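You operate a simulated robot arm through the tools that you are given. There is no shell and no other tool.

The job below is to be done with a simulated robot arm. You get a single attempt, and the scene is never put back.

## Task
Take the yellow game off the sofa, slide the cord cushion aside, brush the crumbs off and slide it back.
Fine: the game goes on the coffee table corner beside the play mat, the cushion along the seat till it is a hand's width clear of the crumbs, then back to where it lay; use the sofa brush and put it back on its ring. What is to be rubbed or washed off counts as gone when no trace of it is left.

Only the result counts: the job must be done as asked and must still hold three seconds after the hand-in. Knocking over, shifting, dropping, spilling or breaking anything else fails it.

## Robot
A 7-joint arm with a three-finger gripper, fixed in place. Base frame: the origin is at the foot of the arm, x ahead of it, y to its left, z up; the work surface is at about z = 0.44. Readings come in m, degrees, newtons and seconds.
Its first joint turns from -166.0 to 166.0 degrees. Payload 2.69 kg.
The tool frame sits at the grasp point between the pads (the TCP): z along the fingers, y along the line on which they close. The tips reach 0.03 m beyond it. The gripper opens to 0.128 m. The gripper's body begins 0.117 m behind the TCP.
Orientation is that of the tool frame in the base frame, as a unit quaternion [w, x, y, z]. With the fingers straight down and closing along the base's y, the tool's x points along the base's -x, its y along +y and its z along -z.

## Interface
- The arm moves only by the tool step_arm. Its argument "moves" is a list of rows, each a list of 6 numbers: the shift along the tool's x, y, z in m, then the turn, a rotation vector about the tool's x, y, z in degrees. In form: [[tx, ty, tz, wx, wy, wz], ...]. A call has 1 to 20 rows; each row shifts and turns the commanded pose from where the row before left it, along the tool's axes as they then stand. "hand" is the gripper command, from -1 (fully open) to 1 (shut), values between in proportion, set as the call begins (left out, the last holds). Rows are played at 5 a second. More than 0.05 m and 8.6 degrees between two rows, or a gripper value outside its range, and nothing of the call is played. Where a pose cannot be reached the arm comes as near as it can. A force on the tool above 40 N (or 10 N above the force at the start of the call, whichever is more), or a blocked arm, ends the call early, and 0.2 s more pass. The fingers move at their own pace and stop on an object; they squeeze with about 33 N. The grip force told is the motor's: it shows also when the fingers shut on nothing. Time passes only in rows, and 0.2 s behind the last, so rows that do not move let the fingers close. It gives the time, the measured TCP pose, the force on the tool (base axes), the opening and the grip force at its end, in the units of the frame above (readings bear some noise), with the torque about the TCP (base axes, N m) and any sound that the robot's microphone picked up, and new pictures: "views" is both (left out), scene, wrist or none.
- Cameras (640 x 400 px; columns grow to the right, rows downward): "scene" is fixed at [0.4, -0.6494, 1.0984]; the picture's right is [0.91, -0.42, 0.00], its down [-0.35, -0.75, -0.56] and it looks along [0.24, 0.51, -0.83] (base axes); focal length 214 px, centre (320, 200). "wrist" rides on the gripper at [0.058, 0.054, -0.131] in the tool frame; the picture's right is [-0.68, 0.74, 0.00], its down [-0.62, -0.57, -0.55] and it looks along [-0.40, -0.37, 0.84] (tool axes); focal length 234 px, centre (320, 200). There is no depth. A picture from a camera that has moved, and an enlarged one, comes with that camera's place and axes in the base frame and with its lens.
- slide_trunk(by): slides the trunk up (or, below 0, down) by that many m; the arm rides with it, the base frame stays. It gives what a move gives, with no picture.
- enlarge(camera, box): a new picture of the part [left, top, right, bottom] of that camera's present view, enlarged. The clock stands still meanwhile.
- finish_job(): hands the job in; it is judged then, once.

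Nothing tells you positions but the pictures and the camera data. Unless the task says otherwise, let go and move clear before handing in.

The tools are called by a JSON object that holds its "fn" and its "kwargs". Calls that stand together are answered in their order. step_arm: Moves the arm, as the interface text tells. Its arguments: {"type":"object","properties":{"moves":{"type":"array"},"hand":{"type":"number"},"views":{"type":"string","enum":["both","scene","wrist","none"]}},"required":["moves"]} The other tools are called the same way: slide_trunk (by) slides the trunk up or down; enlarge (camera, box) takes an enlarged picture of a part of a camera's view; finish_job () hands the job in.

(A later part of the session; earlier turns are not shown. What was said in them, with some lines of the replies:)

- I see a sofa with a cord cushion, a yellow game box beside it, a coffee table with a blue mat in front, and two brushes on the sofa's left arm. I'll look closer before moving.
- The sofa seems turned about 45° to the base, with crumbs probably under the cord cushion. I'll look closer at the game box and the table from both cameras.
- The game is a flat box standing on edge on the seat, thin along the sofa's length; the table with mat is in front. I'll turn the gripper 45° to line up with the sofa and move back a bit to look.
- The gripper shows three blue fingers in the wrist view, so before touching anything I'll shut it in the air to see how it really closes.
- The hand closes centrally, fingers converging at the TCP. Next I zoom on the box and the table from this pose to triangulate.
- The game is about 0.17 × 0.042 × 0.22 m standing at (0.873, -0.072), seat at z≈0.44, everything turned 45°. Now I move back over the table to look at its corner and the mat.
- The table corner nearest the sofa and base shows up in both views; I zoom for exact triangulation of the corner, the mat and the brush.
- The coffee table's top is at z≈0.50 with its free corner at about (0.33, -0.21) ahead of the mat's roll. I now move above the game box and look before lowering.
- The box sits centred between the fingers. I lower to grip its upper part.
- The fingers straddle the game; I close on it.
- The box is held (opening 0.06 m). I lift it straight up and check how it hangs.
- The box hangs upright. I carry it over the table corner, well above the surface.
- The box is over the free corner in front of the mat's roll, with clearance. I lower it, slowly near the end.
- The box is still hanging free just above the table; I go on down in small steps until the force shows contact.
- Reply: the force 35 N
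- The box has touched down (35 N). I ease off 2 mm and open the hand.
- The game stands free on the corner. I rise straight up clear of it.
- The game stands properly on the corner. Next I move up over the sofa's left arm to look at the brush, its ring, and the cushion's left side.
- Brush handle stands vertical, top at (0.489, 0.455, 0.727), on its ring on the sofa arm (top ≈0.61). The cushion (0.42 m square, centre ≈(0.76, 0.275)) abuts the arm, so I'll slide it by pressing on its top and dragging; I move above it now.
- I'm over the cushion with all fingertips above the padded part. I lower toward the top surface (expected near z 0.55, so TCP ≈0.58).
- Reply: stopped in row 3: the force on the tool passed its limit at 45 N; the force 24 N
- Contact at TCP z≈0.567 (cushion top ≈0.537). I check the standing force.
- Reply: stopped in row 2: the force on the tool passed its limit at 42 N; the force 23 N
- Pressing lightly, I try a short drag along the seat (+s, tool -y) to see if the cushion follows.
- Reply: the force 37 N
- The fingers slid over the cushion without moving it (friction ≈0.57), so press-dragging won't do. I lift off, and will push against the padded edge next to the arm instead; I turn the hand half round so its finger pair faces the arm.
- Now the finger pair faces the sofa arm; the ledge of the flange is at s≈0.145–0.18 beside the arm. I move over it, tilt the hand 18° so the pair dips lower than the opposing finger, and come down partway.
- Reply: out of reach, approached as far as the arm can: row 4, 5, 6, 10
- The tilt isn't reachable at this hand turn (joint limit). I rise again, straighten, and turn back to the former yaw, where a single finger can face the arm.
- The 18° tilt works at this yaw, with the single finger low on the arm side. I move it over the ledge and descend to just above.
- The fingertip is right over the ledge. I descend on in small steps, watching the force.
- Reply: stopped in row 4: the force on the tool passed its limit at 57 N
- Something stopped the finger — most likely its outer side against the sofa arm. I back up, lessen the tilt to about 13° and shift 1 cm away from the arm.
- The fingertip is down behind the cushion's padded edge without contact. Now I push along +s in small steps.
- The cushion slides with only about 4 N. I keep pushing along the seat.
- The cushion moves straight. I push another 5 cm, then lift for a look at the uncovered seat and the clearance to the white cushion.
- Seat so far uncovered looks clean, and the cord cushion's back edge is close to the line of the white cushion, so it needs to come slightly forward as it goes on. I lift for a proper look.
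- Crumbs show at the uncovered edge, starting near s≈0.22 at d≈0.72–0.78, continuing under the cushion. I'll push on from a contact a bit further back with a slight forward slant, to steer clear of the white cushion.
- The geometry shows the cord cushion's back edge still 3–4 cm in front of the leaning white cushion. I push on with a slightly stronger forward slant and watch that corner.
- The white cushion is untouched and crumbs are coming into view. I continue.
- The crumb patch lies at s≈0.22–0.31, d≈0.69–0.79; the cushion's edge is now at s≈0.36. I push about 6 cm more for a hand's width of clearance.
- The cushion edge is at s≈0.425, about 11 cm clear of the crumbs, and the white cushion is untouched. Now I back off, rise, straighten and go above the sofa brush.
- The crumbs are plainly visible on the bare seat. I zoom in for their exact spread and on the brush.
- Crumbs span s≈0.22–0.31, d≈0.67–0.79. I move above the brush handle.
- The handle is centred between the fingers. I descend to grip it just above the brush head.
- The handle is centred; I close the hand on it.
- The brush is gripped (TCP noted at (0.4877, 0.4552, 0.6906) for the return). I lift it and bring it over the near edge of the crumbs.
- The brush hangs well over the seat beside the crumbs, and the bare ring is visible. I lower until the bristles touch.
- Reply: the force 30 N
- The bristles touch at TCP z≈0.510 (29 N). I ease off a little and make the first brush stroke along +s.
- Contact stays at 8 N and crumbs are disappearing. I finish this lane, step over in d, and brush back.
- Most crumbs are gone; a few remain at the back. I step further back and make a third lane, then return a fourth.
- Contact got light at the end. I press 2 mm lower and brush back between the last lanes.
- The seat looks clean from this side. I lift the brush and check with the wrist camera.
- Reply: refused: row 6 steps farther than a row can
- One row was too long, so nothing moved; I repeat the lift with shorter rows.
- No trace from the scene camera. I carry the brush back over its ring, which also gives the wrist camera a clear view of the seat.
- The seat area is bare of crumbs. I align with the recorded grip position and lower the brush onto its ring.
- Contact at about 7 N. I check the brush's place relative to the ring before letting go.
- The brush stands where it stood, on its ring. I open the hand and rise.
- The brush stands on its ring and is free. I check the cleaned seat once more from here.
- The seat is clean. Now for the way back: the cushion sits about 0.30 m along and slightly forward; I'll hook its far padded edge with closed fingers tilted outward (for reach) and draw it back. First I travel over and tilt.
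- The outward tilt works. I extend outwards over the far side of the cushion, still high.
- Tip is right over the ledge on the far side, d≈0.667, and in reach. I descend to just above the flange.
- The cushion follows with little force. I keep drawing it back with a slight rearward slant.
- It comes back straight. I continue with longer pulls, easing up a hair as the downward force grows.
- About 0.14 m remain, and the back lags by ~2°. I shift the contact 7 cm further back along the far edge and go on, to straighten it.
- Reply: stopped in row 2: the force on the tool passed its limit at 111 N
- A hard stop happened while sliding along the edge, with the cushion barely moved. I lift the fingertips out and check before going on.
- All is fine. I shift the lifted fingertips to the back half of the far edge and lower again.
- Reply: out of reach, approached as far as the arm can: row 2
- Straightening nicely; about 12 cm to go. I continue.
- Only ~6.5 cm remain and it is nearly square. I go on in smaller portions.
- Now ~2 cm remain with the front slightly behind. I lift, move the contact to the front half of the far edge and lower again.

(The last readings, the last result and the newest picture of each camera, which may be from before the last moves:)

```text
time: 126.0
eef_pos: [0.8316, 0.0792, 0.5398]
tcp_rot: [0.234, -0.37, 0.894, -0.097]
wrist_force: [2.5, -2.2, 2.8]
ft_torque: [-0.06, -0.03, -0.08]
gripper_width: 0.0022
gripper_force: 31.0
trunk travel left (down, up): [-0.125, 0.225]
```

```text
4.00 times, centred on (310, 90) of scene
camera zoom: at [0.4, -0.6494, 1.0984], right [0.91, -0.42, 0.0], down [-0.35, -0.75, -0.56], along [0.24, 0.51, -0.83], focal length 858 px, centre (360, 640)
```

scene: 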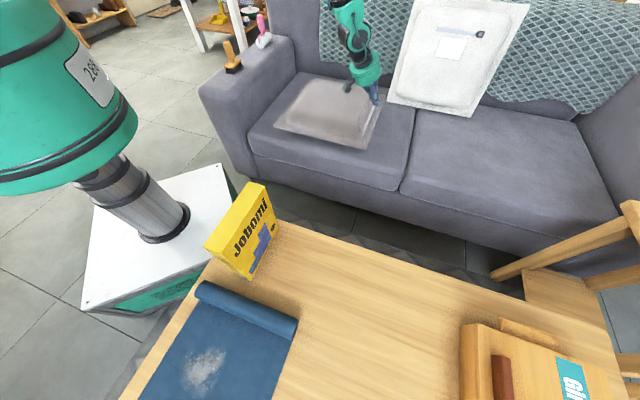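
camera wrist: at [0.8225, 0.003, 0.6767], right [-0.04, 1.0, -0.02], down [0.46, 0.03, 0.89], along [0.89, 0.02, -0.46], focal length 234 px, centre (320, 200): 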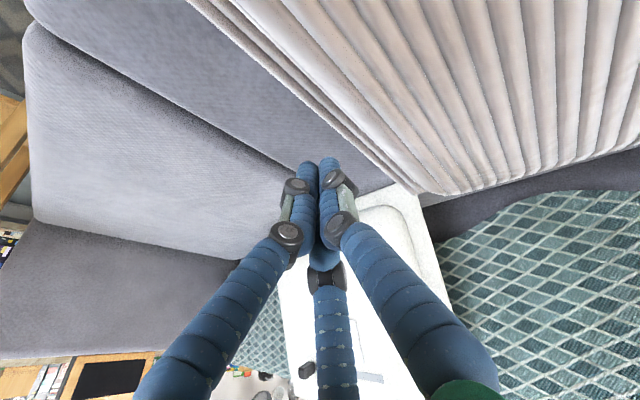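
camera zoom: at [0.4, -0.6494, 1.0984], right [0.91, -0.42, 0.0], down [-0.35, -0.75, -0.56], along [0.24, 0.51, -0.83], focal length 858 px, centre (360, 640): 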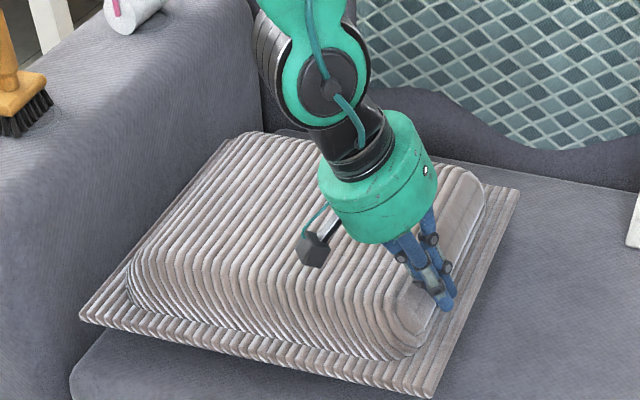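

Remaining error: mostly about 1 cm rearward, 1 cm toward the arm and 1.8° of turn. I lift off, straighten the hand upright, and go to the front edge near the arm side to nudge it back (+d).

{"fn": "step_arm", "kwargs": {"moves": [[0.0008, -0.0112, 0.0043, 0, 0, 0], [-0.0107, -0.0106, -0.026, 0, 0, 0], [-0.0143, -0.0141, -0.0346, 0, 0, 0], [-0.0143, -0.0141, -0.0346, 0, 0, 0], [0, 0, 0, -5.2, 5.2, 0], [0, 0, 0, -5.2, 5.2, 0], [0, 0, 0, -5.2, 5.2, 0], [0, 0, 0, -5.0, 5.0, 0], [0, 0, 0, 0, 0, 0]], "views": "wrist"}}

{"fn": "enlarge", "kwargs": {"camera": "scene", "box": [250, 40, 370, 140]}}

```text
time: 128.0
eef_pos: [0.843, 0.0705, 0.6498]
tcp_rot: [0.001, -0.383, 0.924, 0.0]
wrist_force: [0.3, 0.0, 0.3]
ft_torque: [0.03, 0.02, -0.02]
gripper_width: 0.0022
gripper_force: 31.8
out of reach, approached as far as the arm can: row 6
trunk travel left (down, up): [-0.125, 0.225]
camera wrist: at [0.7624, 0.0659, 0.7809], right [-0.04, 1.0, 0.0], down [0.83, 0.04, 0.55], along [0.55, 0.02, -0.84], focal length 234 px, centre (320, 200)
```

wrist: 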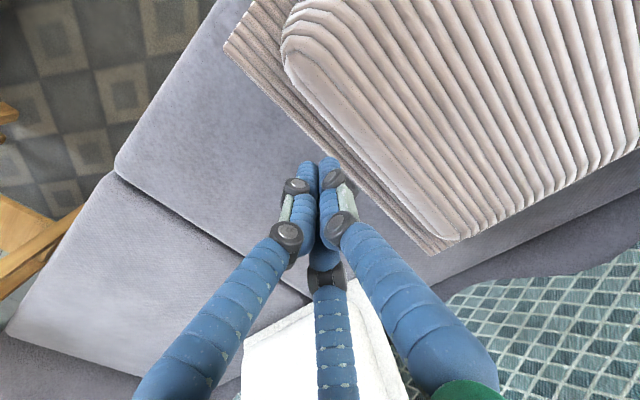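

```text
4.00 times, centred on (310, 90) of scene
camera zoom: at [0.4, -0.6494, 1.0984], right [0.91, -0.42, 0.0], down [-0.35, -0.75, -0.56], along [0.24, 0.51, -0.83], focal length 858 px, centre (360, 640)
```

zoom: 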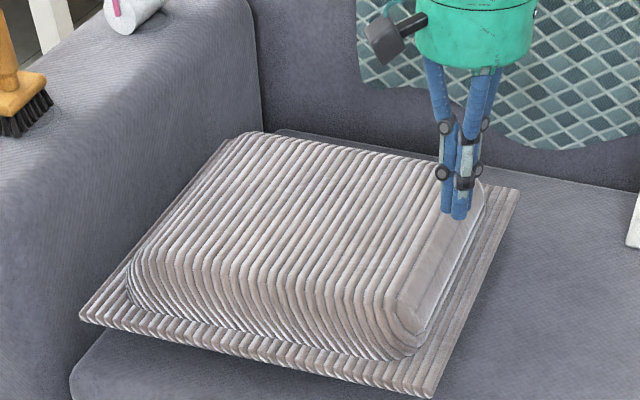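

{"fn": "step_arm", "kwargs": {"moves": [[0.0219, 0.0427, 0, 0, 0, 0], [0.0219, 0.0427, 0, 0, 0, 0], [0.0219, 0.0427, 0, 0, 0, 0], [0.0219, 0.0427, 0, 0, 0, 0], [0.0219, 0.0427, 0, 0, 0, 0], [0.0219, 0.0427, 0, 0, 0, 0], [0, 0, 0.04, 0, 0, 0], [0, 0, 0.03, 0, 0, 0], [0, 0, 0, 0, 0, 0]], "views": "wrist"}}

{"fn": "enlarge", "kwargs": {"camera": "scene", "box": [240, 60, 360, 150]}}

```text
time: 130.0
eef_pos: [0.568, 0.16, 0.5795]
tcp_rot: [0.001, -0.383, 0.924, -0.001]
wrist_force: [-0.4, 0.1, -0.8]
ft_torque: [-0.02, 0.03, 0.01]
gripper_width: 0.0021
gripper_force: 31.2
trunk travel left (down, up): [-0.125, 0.225]
camera wrist: at [0.4881, 0.155, 0.7087], right [-0.04, 1.0, 0.0], down [0.83, 0.03, 0.55], along [0.55, 0.02, -0.83], focal length 234 px, centre (320, 200)
```

wrist: 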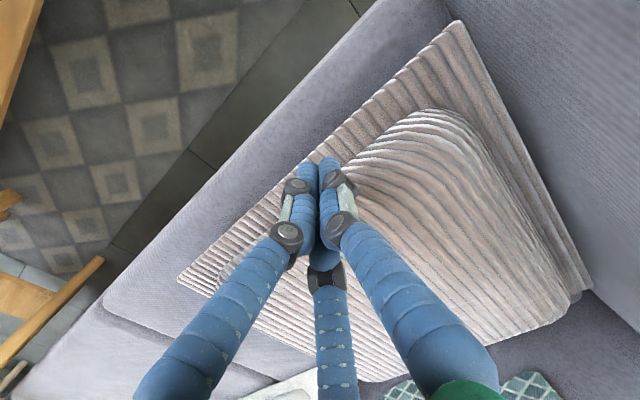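

```text
4.44 times, centred on (300, 105) of scene
camera zoom: at [0.4, -0.6494, 1.0984], right [0.91, -0.42, 0.0], down [-0.35, -0.75, -0.56], along [0.24, 0.51, -0.83], focal length 953 px, centre (409, 622)
```

zoom: 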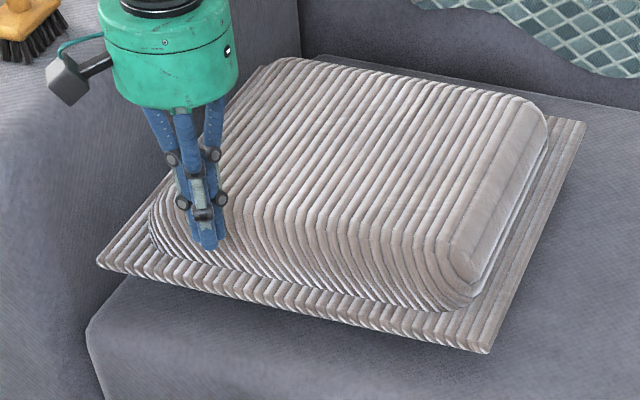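

{"fn": "step_arm", "kwargs": {"moves": [[0.003, 0, 0.012, 0, 0, 0], [0, 0, 0.012, 0, 0, 0], [0, 0, 0.01, 0, 0, 0], [0, 0, 0, 0, 0, 0]], "views": "none"}}

{"fn": "enlarge", "kwargs": {"camera": "scene", "box": [240, 60, 360, 150]}}

```text
time: 131.0
eef_pos: [0.5676, 0.1581, 0.5448]
tcp_rot: [0.002, -0.383, 0.924, 0.001]
wrist_force: [-0.2, 0.1, -0.8]
ft_torque: [-0.03, -0.02, 0.0]
gripper_width: 0.0022
gripper_force: 31.4
trunk travel left (down, up): [-0.125, 0.225]
```

```text
4.44 times, centred on (300, 105) of scene
camera zoom: at [0.4, -0.6494, 1.0984], right [0.91, -0.42, 0.0], down [-0.35, -0.75, -0.56], along [0.24, 0.51, -0.83], focal length 953 px, centre (409, 622)
```

zoom: 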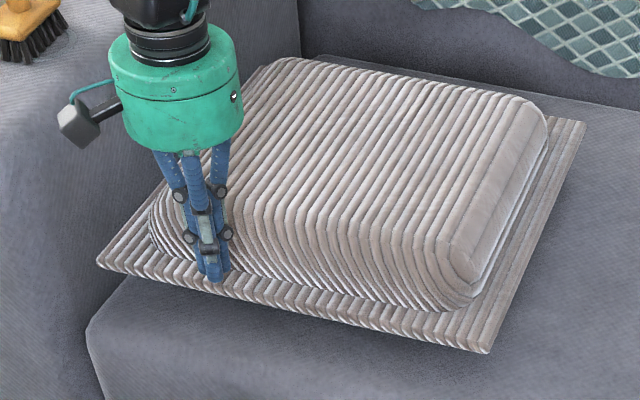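

The fingertips stand on the front ledge. I push rearwards (+d) in small steps.

{"fn": "step_arm", "kwargs": {"moves": [[-0.007, 0, 0, 0, 0, 0], [-0.007, 0, 0, 0, 0, 0], [-0.007, 0, 0, 0, 0, 0], [0, 0, 0, 0, 0, 0]], "views": "none"}}

{"fn": "enlarge", "kwargs": {"camera": "scene", "box": [250, 40, 370, 140]}}

```text
time: 132.0
eef_pos: [0.582, 0.1732, 0.5443]
tcp_rot: [0.0, -0.382, 0.924, -0.002]
wrist_force: [-0.1, 1.3, -0.6]
ft_torque: [0.01, 0.0, 0.02]
gripper_width: 0.0023
gripper_force: 31.8
trunk travel left (down, up): [-0.125, 0.225]
```

```text
4.00 times, centred on (310, 90) of scene
camera zoom: at [0.4, -0.6494, 1.0984], right [0.91, -0.42, 0.0], down [-0.35, -0.75, -0.56], along [0.24, 0.51, -0.83], focal length 858 px, centre (360, 640)
```

zoom: 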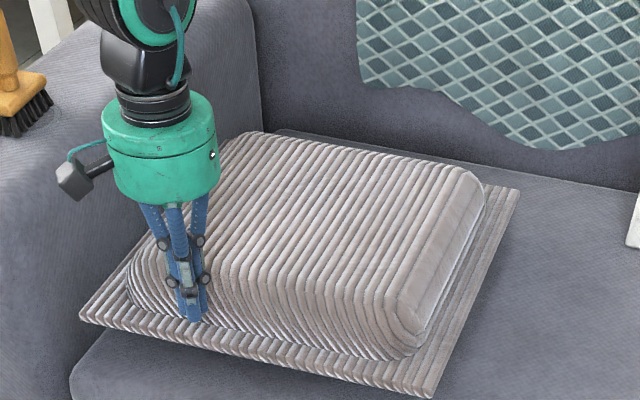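

{"fn": "step_arm", "kwargs": {"moves": [[-0.006, 0, 0, 0, 0, 0], [-0.006, 0, 0, 0, 0, 0], [-0.006, 0, 0, 0, 0, 0], [0, 0, 0, 0, 0, 0]], "views": "none"}}

{"fn": "enlarge", "kwargs": {"camera": "scene", "box": [250, 40, 370, 140]}}

```text
time: 133.0
eef_pos: [0.5945, 0.1846, 0.5464]
tcp_rot: [0.002, -0.382, 0.924, 0.0]
wrist_force: [-3.5, -0.8, 2.7]
ft_torque: [-0.01, 0.04, -0.03]
gripper_width: 0.0018
gripper_force: 31.6
trunk travel left (down, up): [-0.125, 0.225]
```

```text
4.00 times, centred on (310, 90) of scene
camera zoom: at [0.4, -0.6494, 1.0984], right [0.91, -0.42, 0.0], down [-0.35, -0.75, -0.56], along [0.24, 0.51, -0.83], focal length 858 px, centre (360, 640)
```

zoom: 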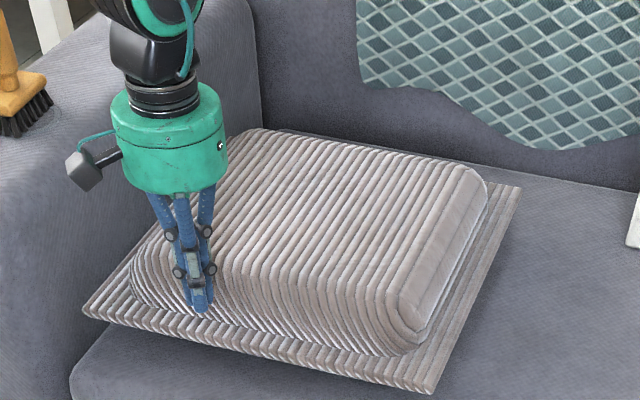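

Depth is right now. A last push toward the arm (≈1 cm) from the far side, slightly front of centre, should square it. I move over there.

{"fn": "step_arm", "kwargs": {"moves": [[0.012, 0, 0, 0, 0, 0], [0, 0, -0.045, 0, 0, 0], [0, 0, -0.045, 0, 0, 0], [-0.0194, -0.0379, 0, 0, 0, 0], [-0.0194, -0.0379, 0, 0, 0, 0], [-0.0194, -0.0379, 0, 0, 0, 0], [-0.0194, -0.0379, 0, 0, 0, 0], [-0.0194, -0.0379, 0, 0, 0, 0], [-0.0194, -0.0379, 0, 0, 0, 0], [-0.0194, -0.0379, 0, 0, 0, 0], [0, 0, 0, 0, 0, 0], [0, 0, 0.045, 0, 0, 0], [0, 0, 0.03, 0, 0, 0], [0, 0, 0.01, 0, 0, 0], [0, 0, 0, 0, 0, 0]], "views": "none"}}

{"fn": "enlarge", "kwargs": {"camera": "scene", "box": [250, 40, 370, 140]}}

```text
time: 136.2
eef_pos: [0.8691, 0.0847, 0.5506]
tcp_rot: [0.002, -0.383, 0.924, 0.0]
wrist_force: [0.3, 0.9, 1.0]
ft_torque: [-0.03, 0.03, 0.0]
gripper_width: 0.0022
gripper_force: 31.5
trunk travel left (down, up): [-0.125, 0.225]
```

```text
4.00 times, centred on (310, 90) of scene
camera zoom: at [0.4, -0.6494, 1.0984], right [0.91, -0.42, 0.0], down [-0.35, -0.75, -0.56], along [0.24, 0.51, -0.83], focal length 858 px, centre (360, 640)
```

zoom: 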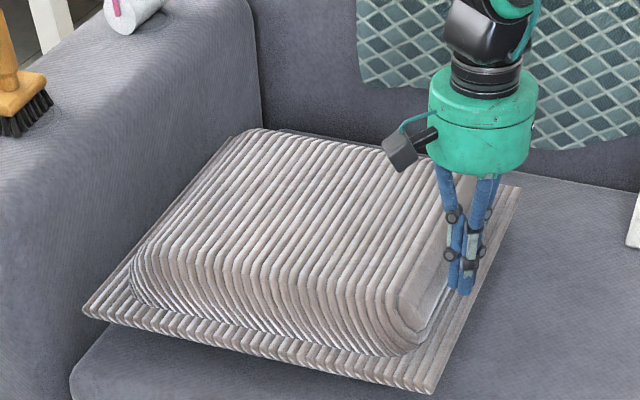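

{"fn": "step_arm", "kwargs": {"moves": [[0, 0.002, 0.006, 0, 0, 0], [0, 0.006, 0, 0, 0, 0], [0, 0.006, 0, 0, 0, 0], [0, 0.006, 0, 0, 0, 0], [0, 0, 0, 0, 0, 0]], "views": "none"}}

{"fn": "enlarge", "kwargs": {"camera": "scene", "box": [250, 40, 370, 140]}}

```text
time: 137.4
eef_pos: [0.8572, 0.0985, 0.545]
tcp_rot: [0.004, -0.383, 0.924, 0.0]
wrist_force: [3.8, -6.7, 6.1]
ft_torque: [-0.09, -0.04, -0.01]
gripper_width: 0.0025
gripper_force: 31.8
trunk travel left (down, up): [-0.125, 0.225]
```

```text
4.00 times, centred on (310, 90) of scene
camera zoom: at [0.4, -0.6494, 1.0984], right [0.91, -0.42, 0.0], down [-0.35, -0.75, -0.56], along [0.24, 0.51, -0.83], focal length 858 px, centre (360, 640)
```

zoom: 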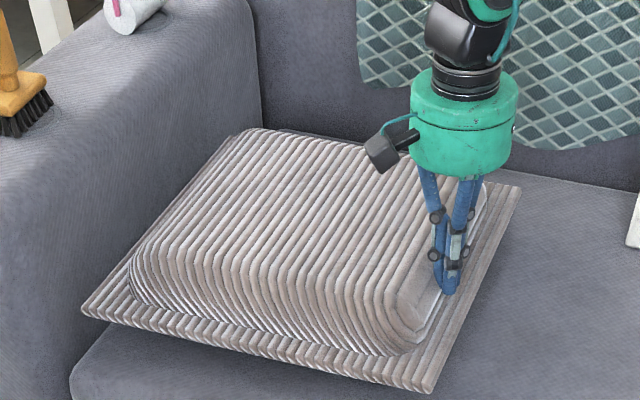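

{"fn": "step_arm", "kwargs": {"moves": [[0, 0.006, 0, 0, 0, 0], [0, 0.005, 0, 0, 0, 0], [0, 0, 0, 0, 0, 0]], "views": "none"}}

{"fn": "enlarge", "kwargs": {"camera": "scene", "box": [250, 40, 370, 140]}}

```text
time: 138.2
eef_pos: [0.8475, 0.1084, 0.5448]
tcp_rot: [0.002, -0.382, 0.924, 0.0]
wrist_force: [4.2, -3.0, 7.5]
ft_torque: [0.05, 0.0, -0.02]
gripper_width: 0.0022
gripper_force: 31.3
trunk travel left (down, up): [-0.125, 0.225]
```

```text
4.00 times, centred on (310, 90) of scene
camera zoom: at [0.4, -0.6494, 1.0984], right [0.91, -0.42, 0.0], down [-0.35, -0.75, -0.56], along [0.24, 0.51, -0.83], focal length 858 px, centre (360, 640)
```

zoom: 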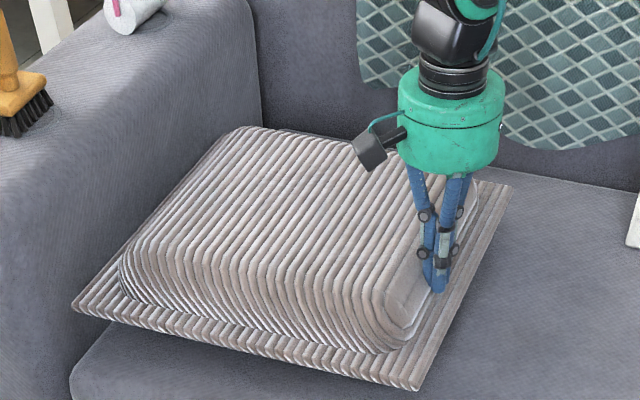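

The cushion's corners now match their original picture positions within a few mm. I back off and rise clear.

{"fn": "step_arm", "kwargs": {"moves": [[0, -0.012, 0, 0, 0, 0], [0, 0, -0.045, 0, 0, 0], [0, 0, -0.045, 0, 0, 0], [0, 0, -0.045, 0, 0, 0], [0, 0, -0.045, 0, 0, 0], [0, 0, -0.045, 0, 0, 0], [0.035, -0.03, 0, 0, 0, 0], [0.035, -0.03, 0, 0, 0, 0], [0.035, -0.03, 0, 0, 0, 0], [0, 0, 0, 0, 0, 0]]}}

{"fn": "enlarge", "kwargs": {"camera": "scene", "box": [190, 0, 430, 200]}}

{"fn": "enlarge", "kwargs": {"camera": "scene", "box": [250, 40, 370, 140]}}

{"fn": "enlarge", "kwargs": {"camera": "scene", "box": [210, 5, 300, 85]}}

```text
time: 140.4
eef_pos: [0.8456, -0.0427, 0.77]
tcp_rot: [0.001, -0.383, 0.924, 0.0]
wrist_force: [0.2, 0.1, -0.9]
ft_torque: [0.08, 0.02, -0.02]
gripper_width: 0.0019
gripper_force: 30.8
trunk travel left (down, up): [-0.125, 0.225]
camera wrist: at [0.7651, -0.0473, 0.9009], right [-0.04, 1.0, 0.0], down [0.83, 0.03, 0.55], along [0.55, 0.02, -0.83], focal length 234 px, centre (320, 200)
```

scene: 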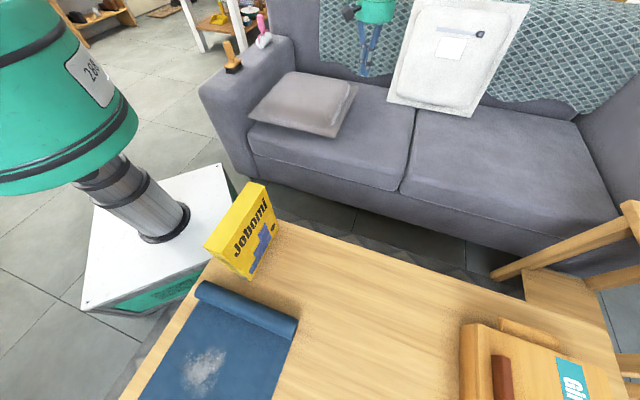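
wrist: 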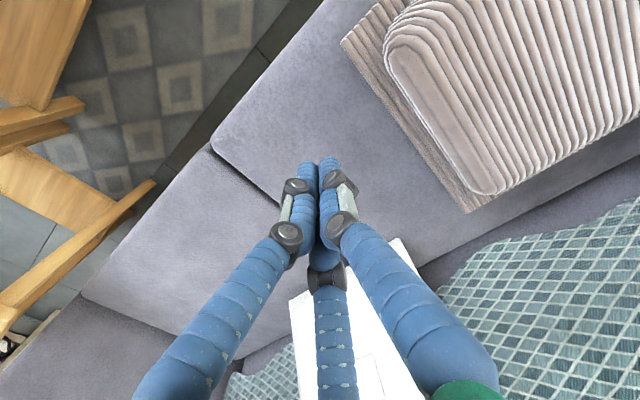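

```text
2.00 times, centred on (310, 100) of scene
camera zoom: at [0.4, -0.6494, 1.0984], right [0.91, -0.42, 0.0], down [-0.35, -0.75, -0.56], along [0.24, 0.51, -0.83], focal length 429 px, centre (340, 400)
```

zoom: 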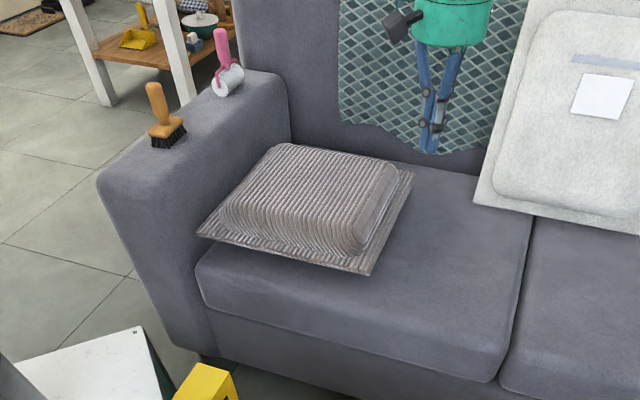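

```text
4.00 times, centred on (310, 90) of scene
camera zoom: at [0.4, -0.6494, 1.0984], right [0.91, -0.42, 0.0], down [-0.35, -0.75, -0.56], along [0.24, 0.51, -0.83], focal length 858 px, centre (360, 640)
```

zoom: 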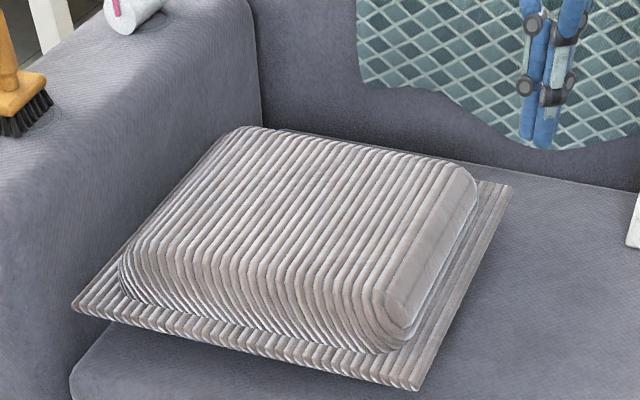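

```text
5.00 times, centred on (255, 45) of scene
camera zoom: at [0.4, -0.6494, 1.0984], right [0.91, -0.42, 0.0], down [-0.35, -0.75, -0.56], along [0.24, 0.51, -0.83], focal length 1072 px, centre (645, 975)
```

zoom: 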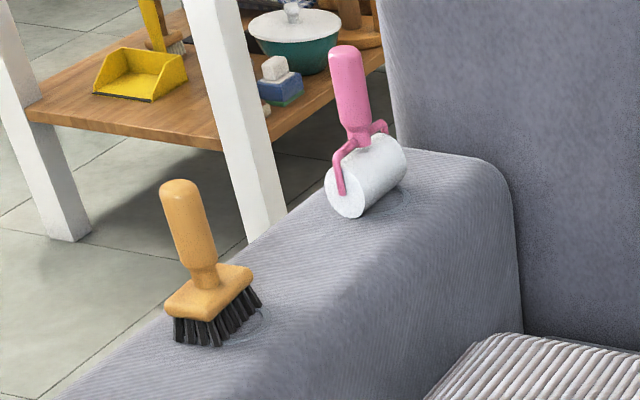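

Cushion, brush, lint roller and white cushion match their original pictures, the crumbs are gone, and the game stands on the table corner beside the mat. The arm is clear, so I hand in.

{"fn": "finish_job", "kwargs": {}}

```text
The job is handed in.
```

I finished the job and handed it in; the camera views show every step done. I haven't received the result of the judging.

- **Game:** it stands upright on the coffee table corner beside the play mat, between the mat's roll and the table's edge.
- **Crumbs:** no trace shows on the seat in either camera view after brushing.
- **Cushion:** I slid it along the seat until its edge was about 11 cm past the crumbs. It is now back within about half a centimetre of where it lay. The white cushion it passed close to looks unmoved.
- **Brush:** it stands on its ring, about half a centimetre off its original spot.

During the return slide the arm hit one hard stop, about 111 N, while moving its fingertips along the cushion's edge. The cushion barely moved, and nothing else looked disturbed afterwards.
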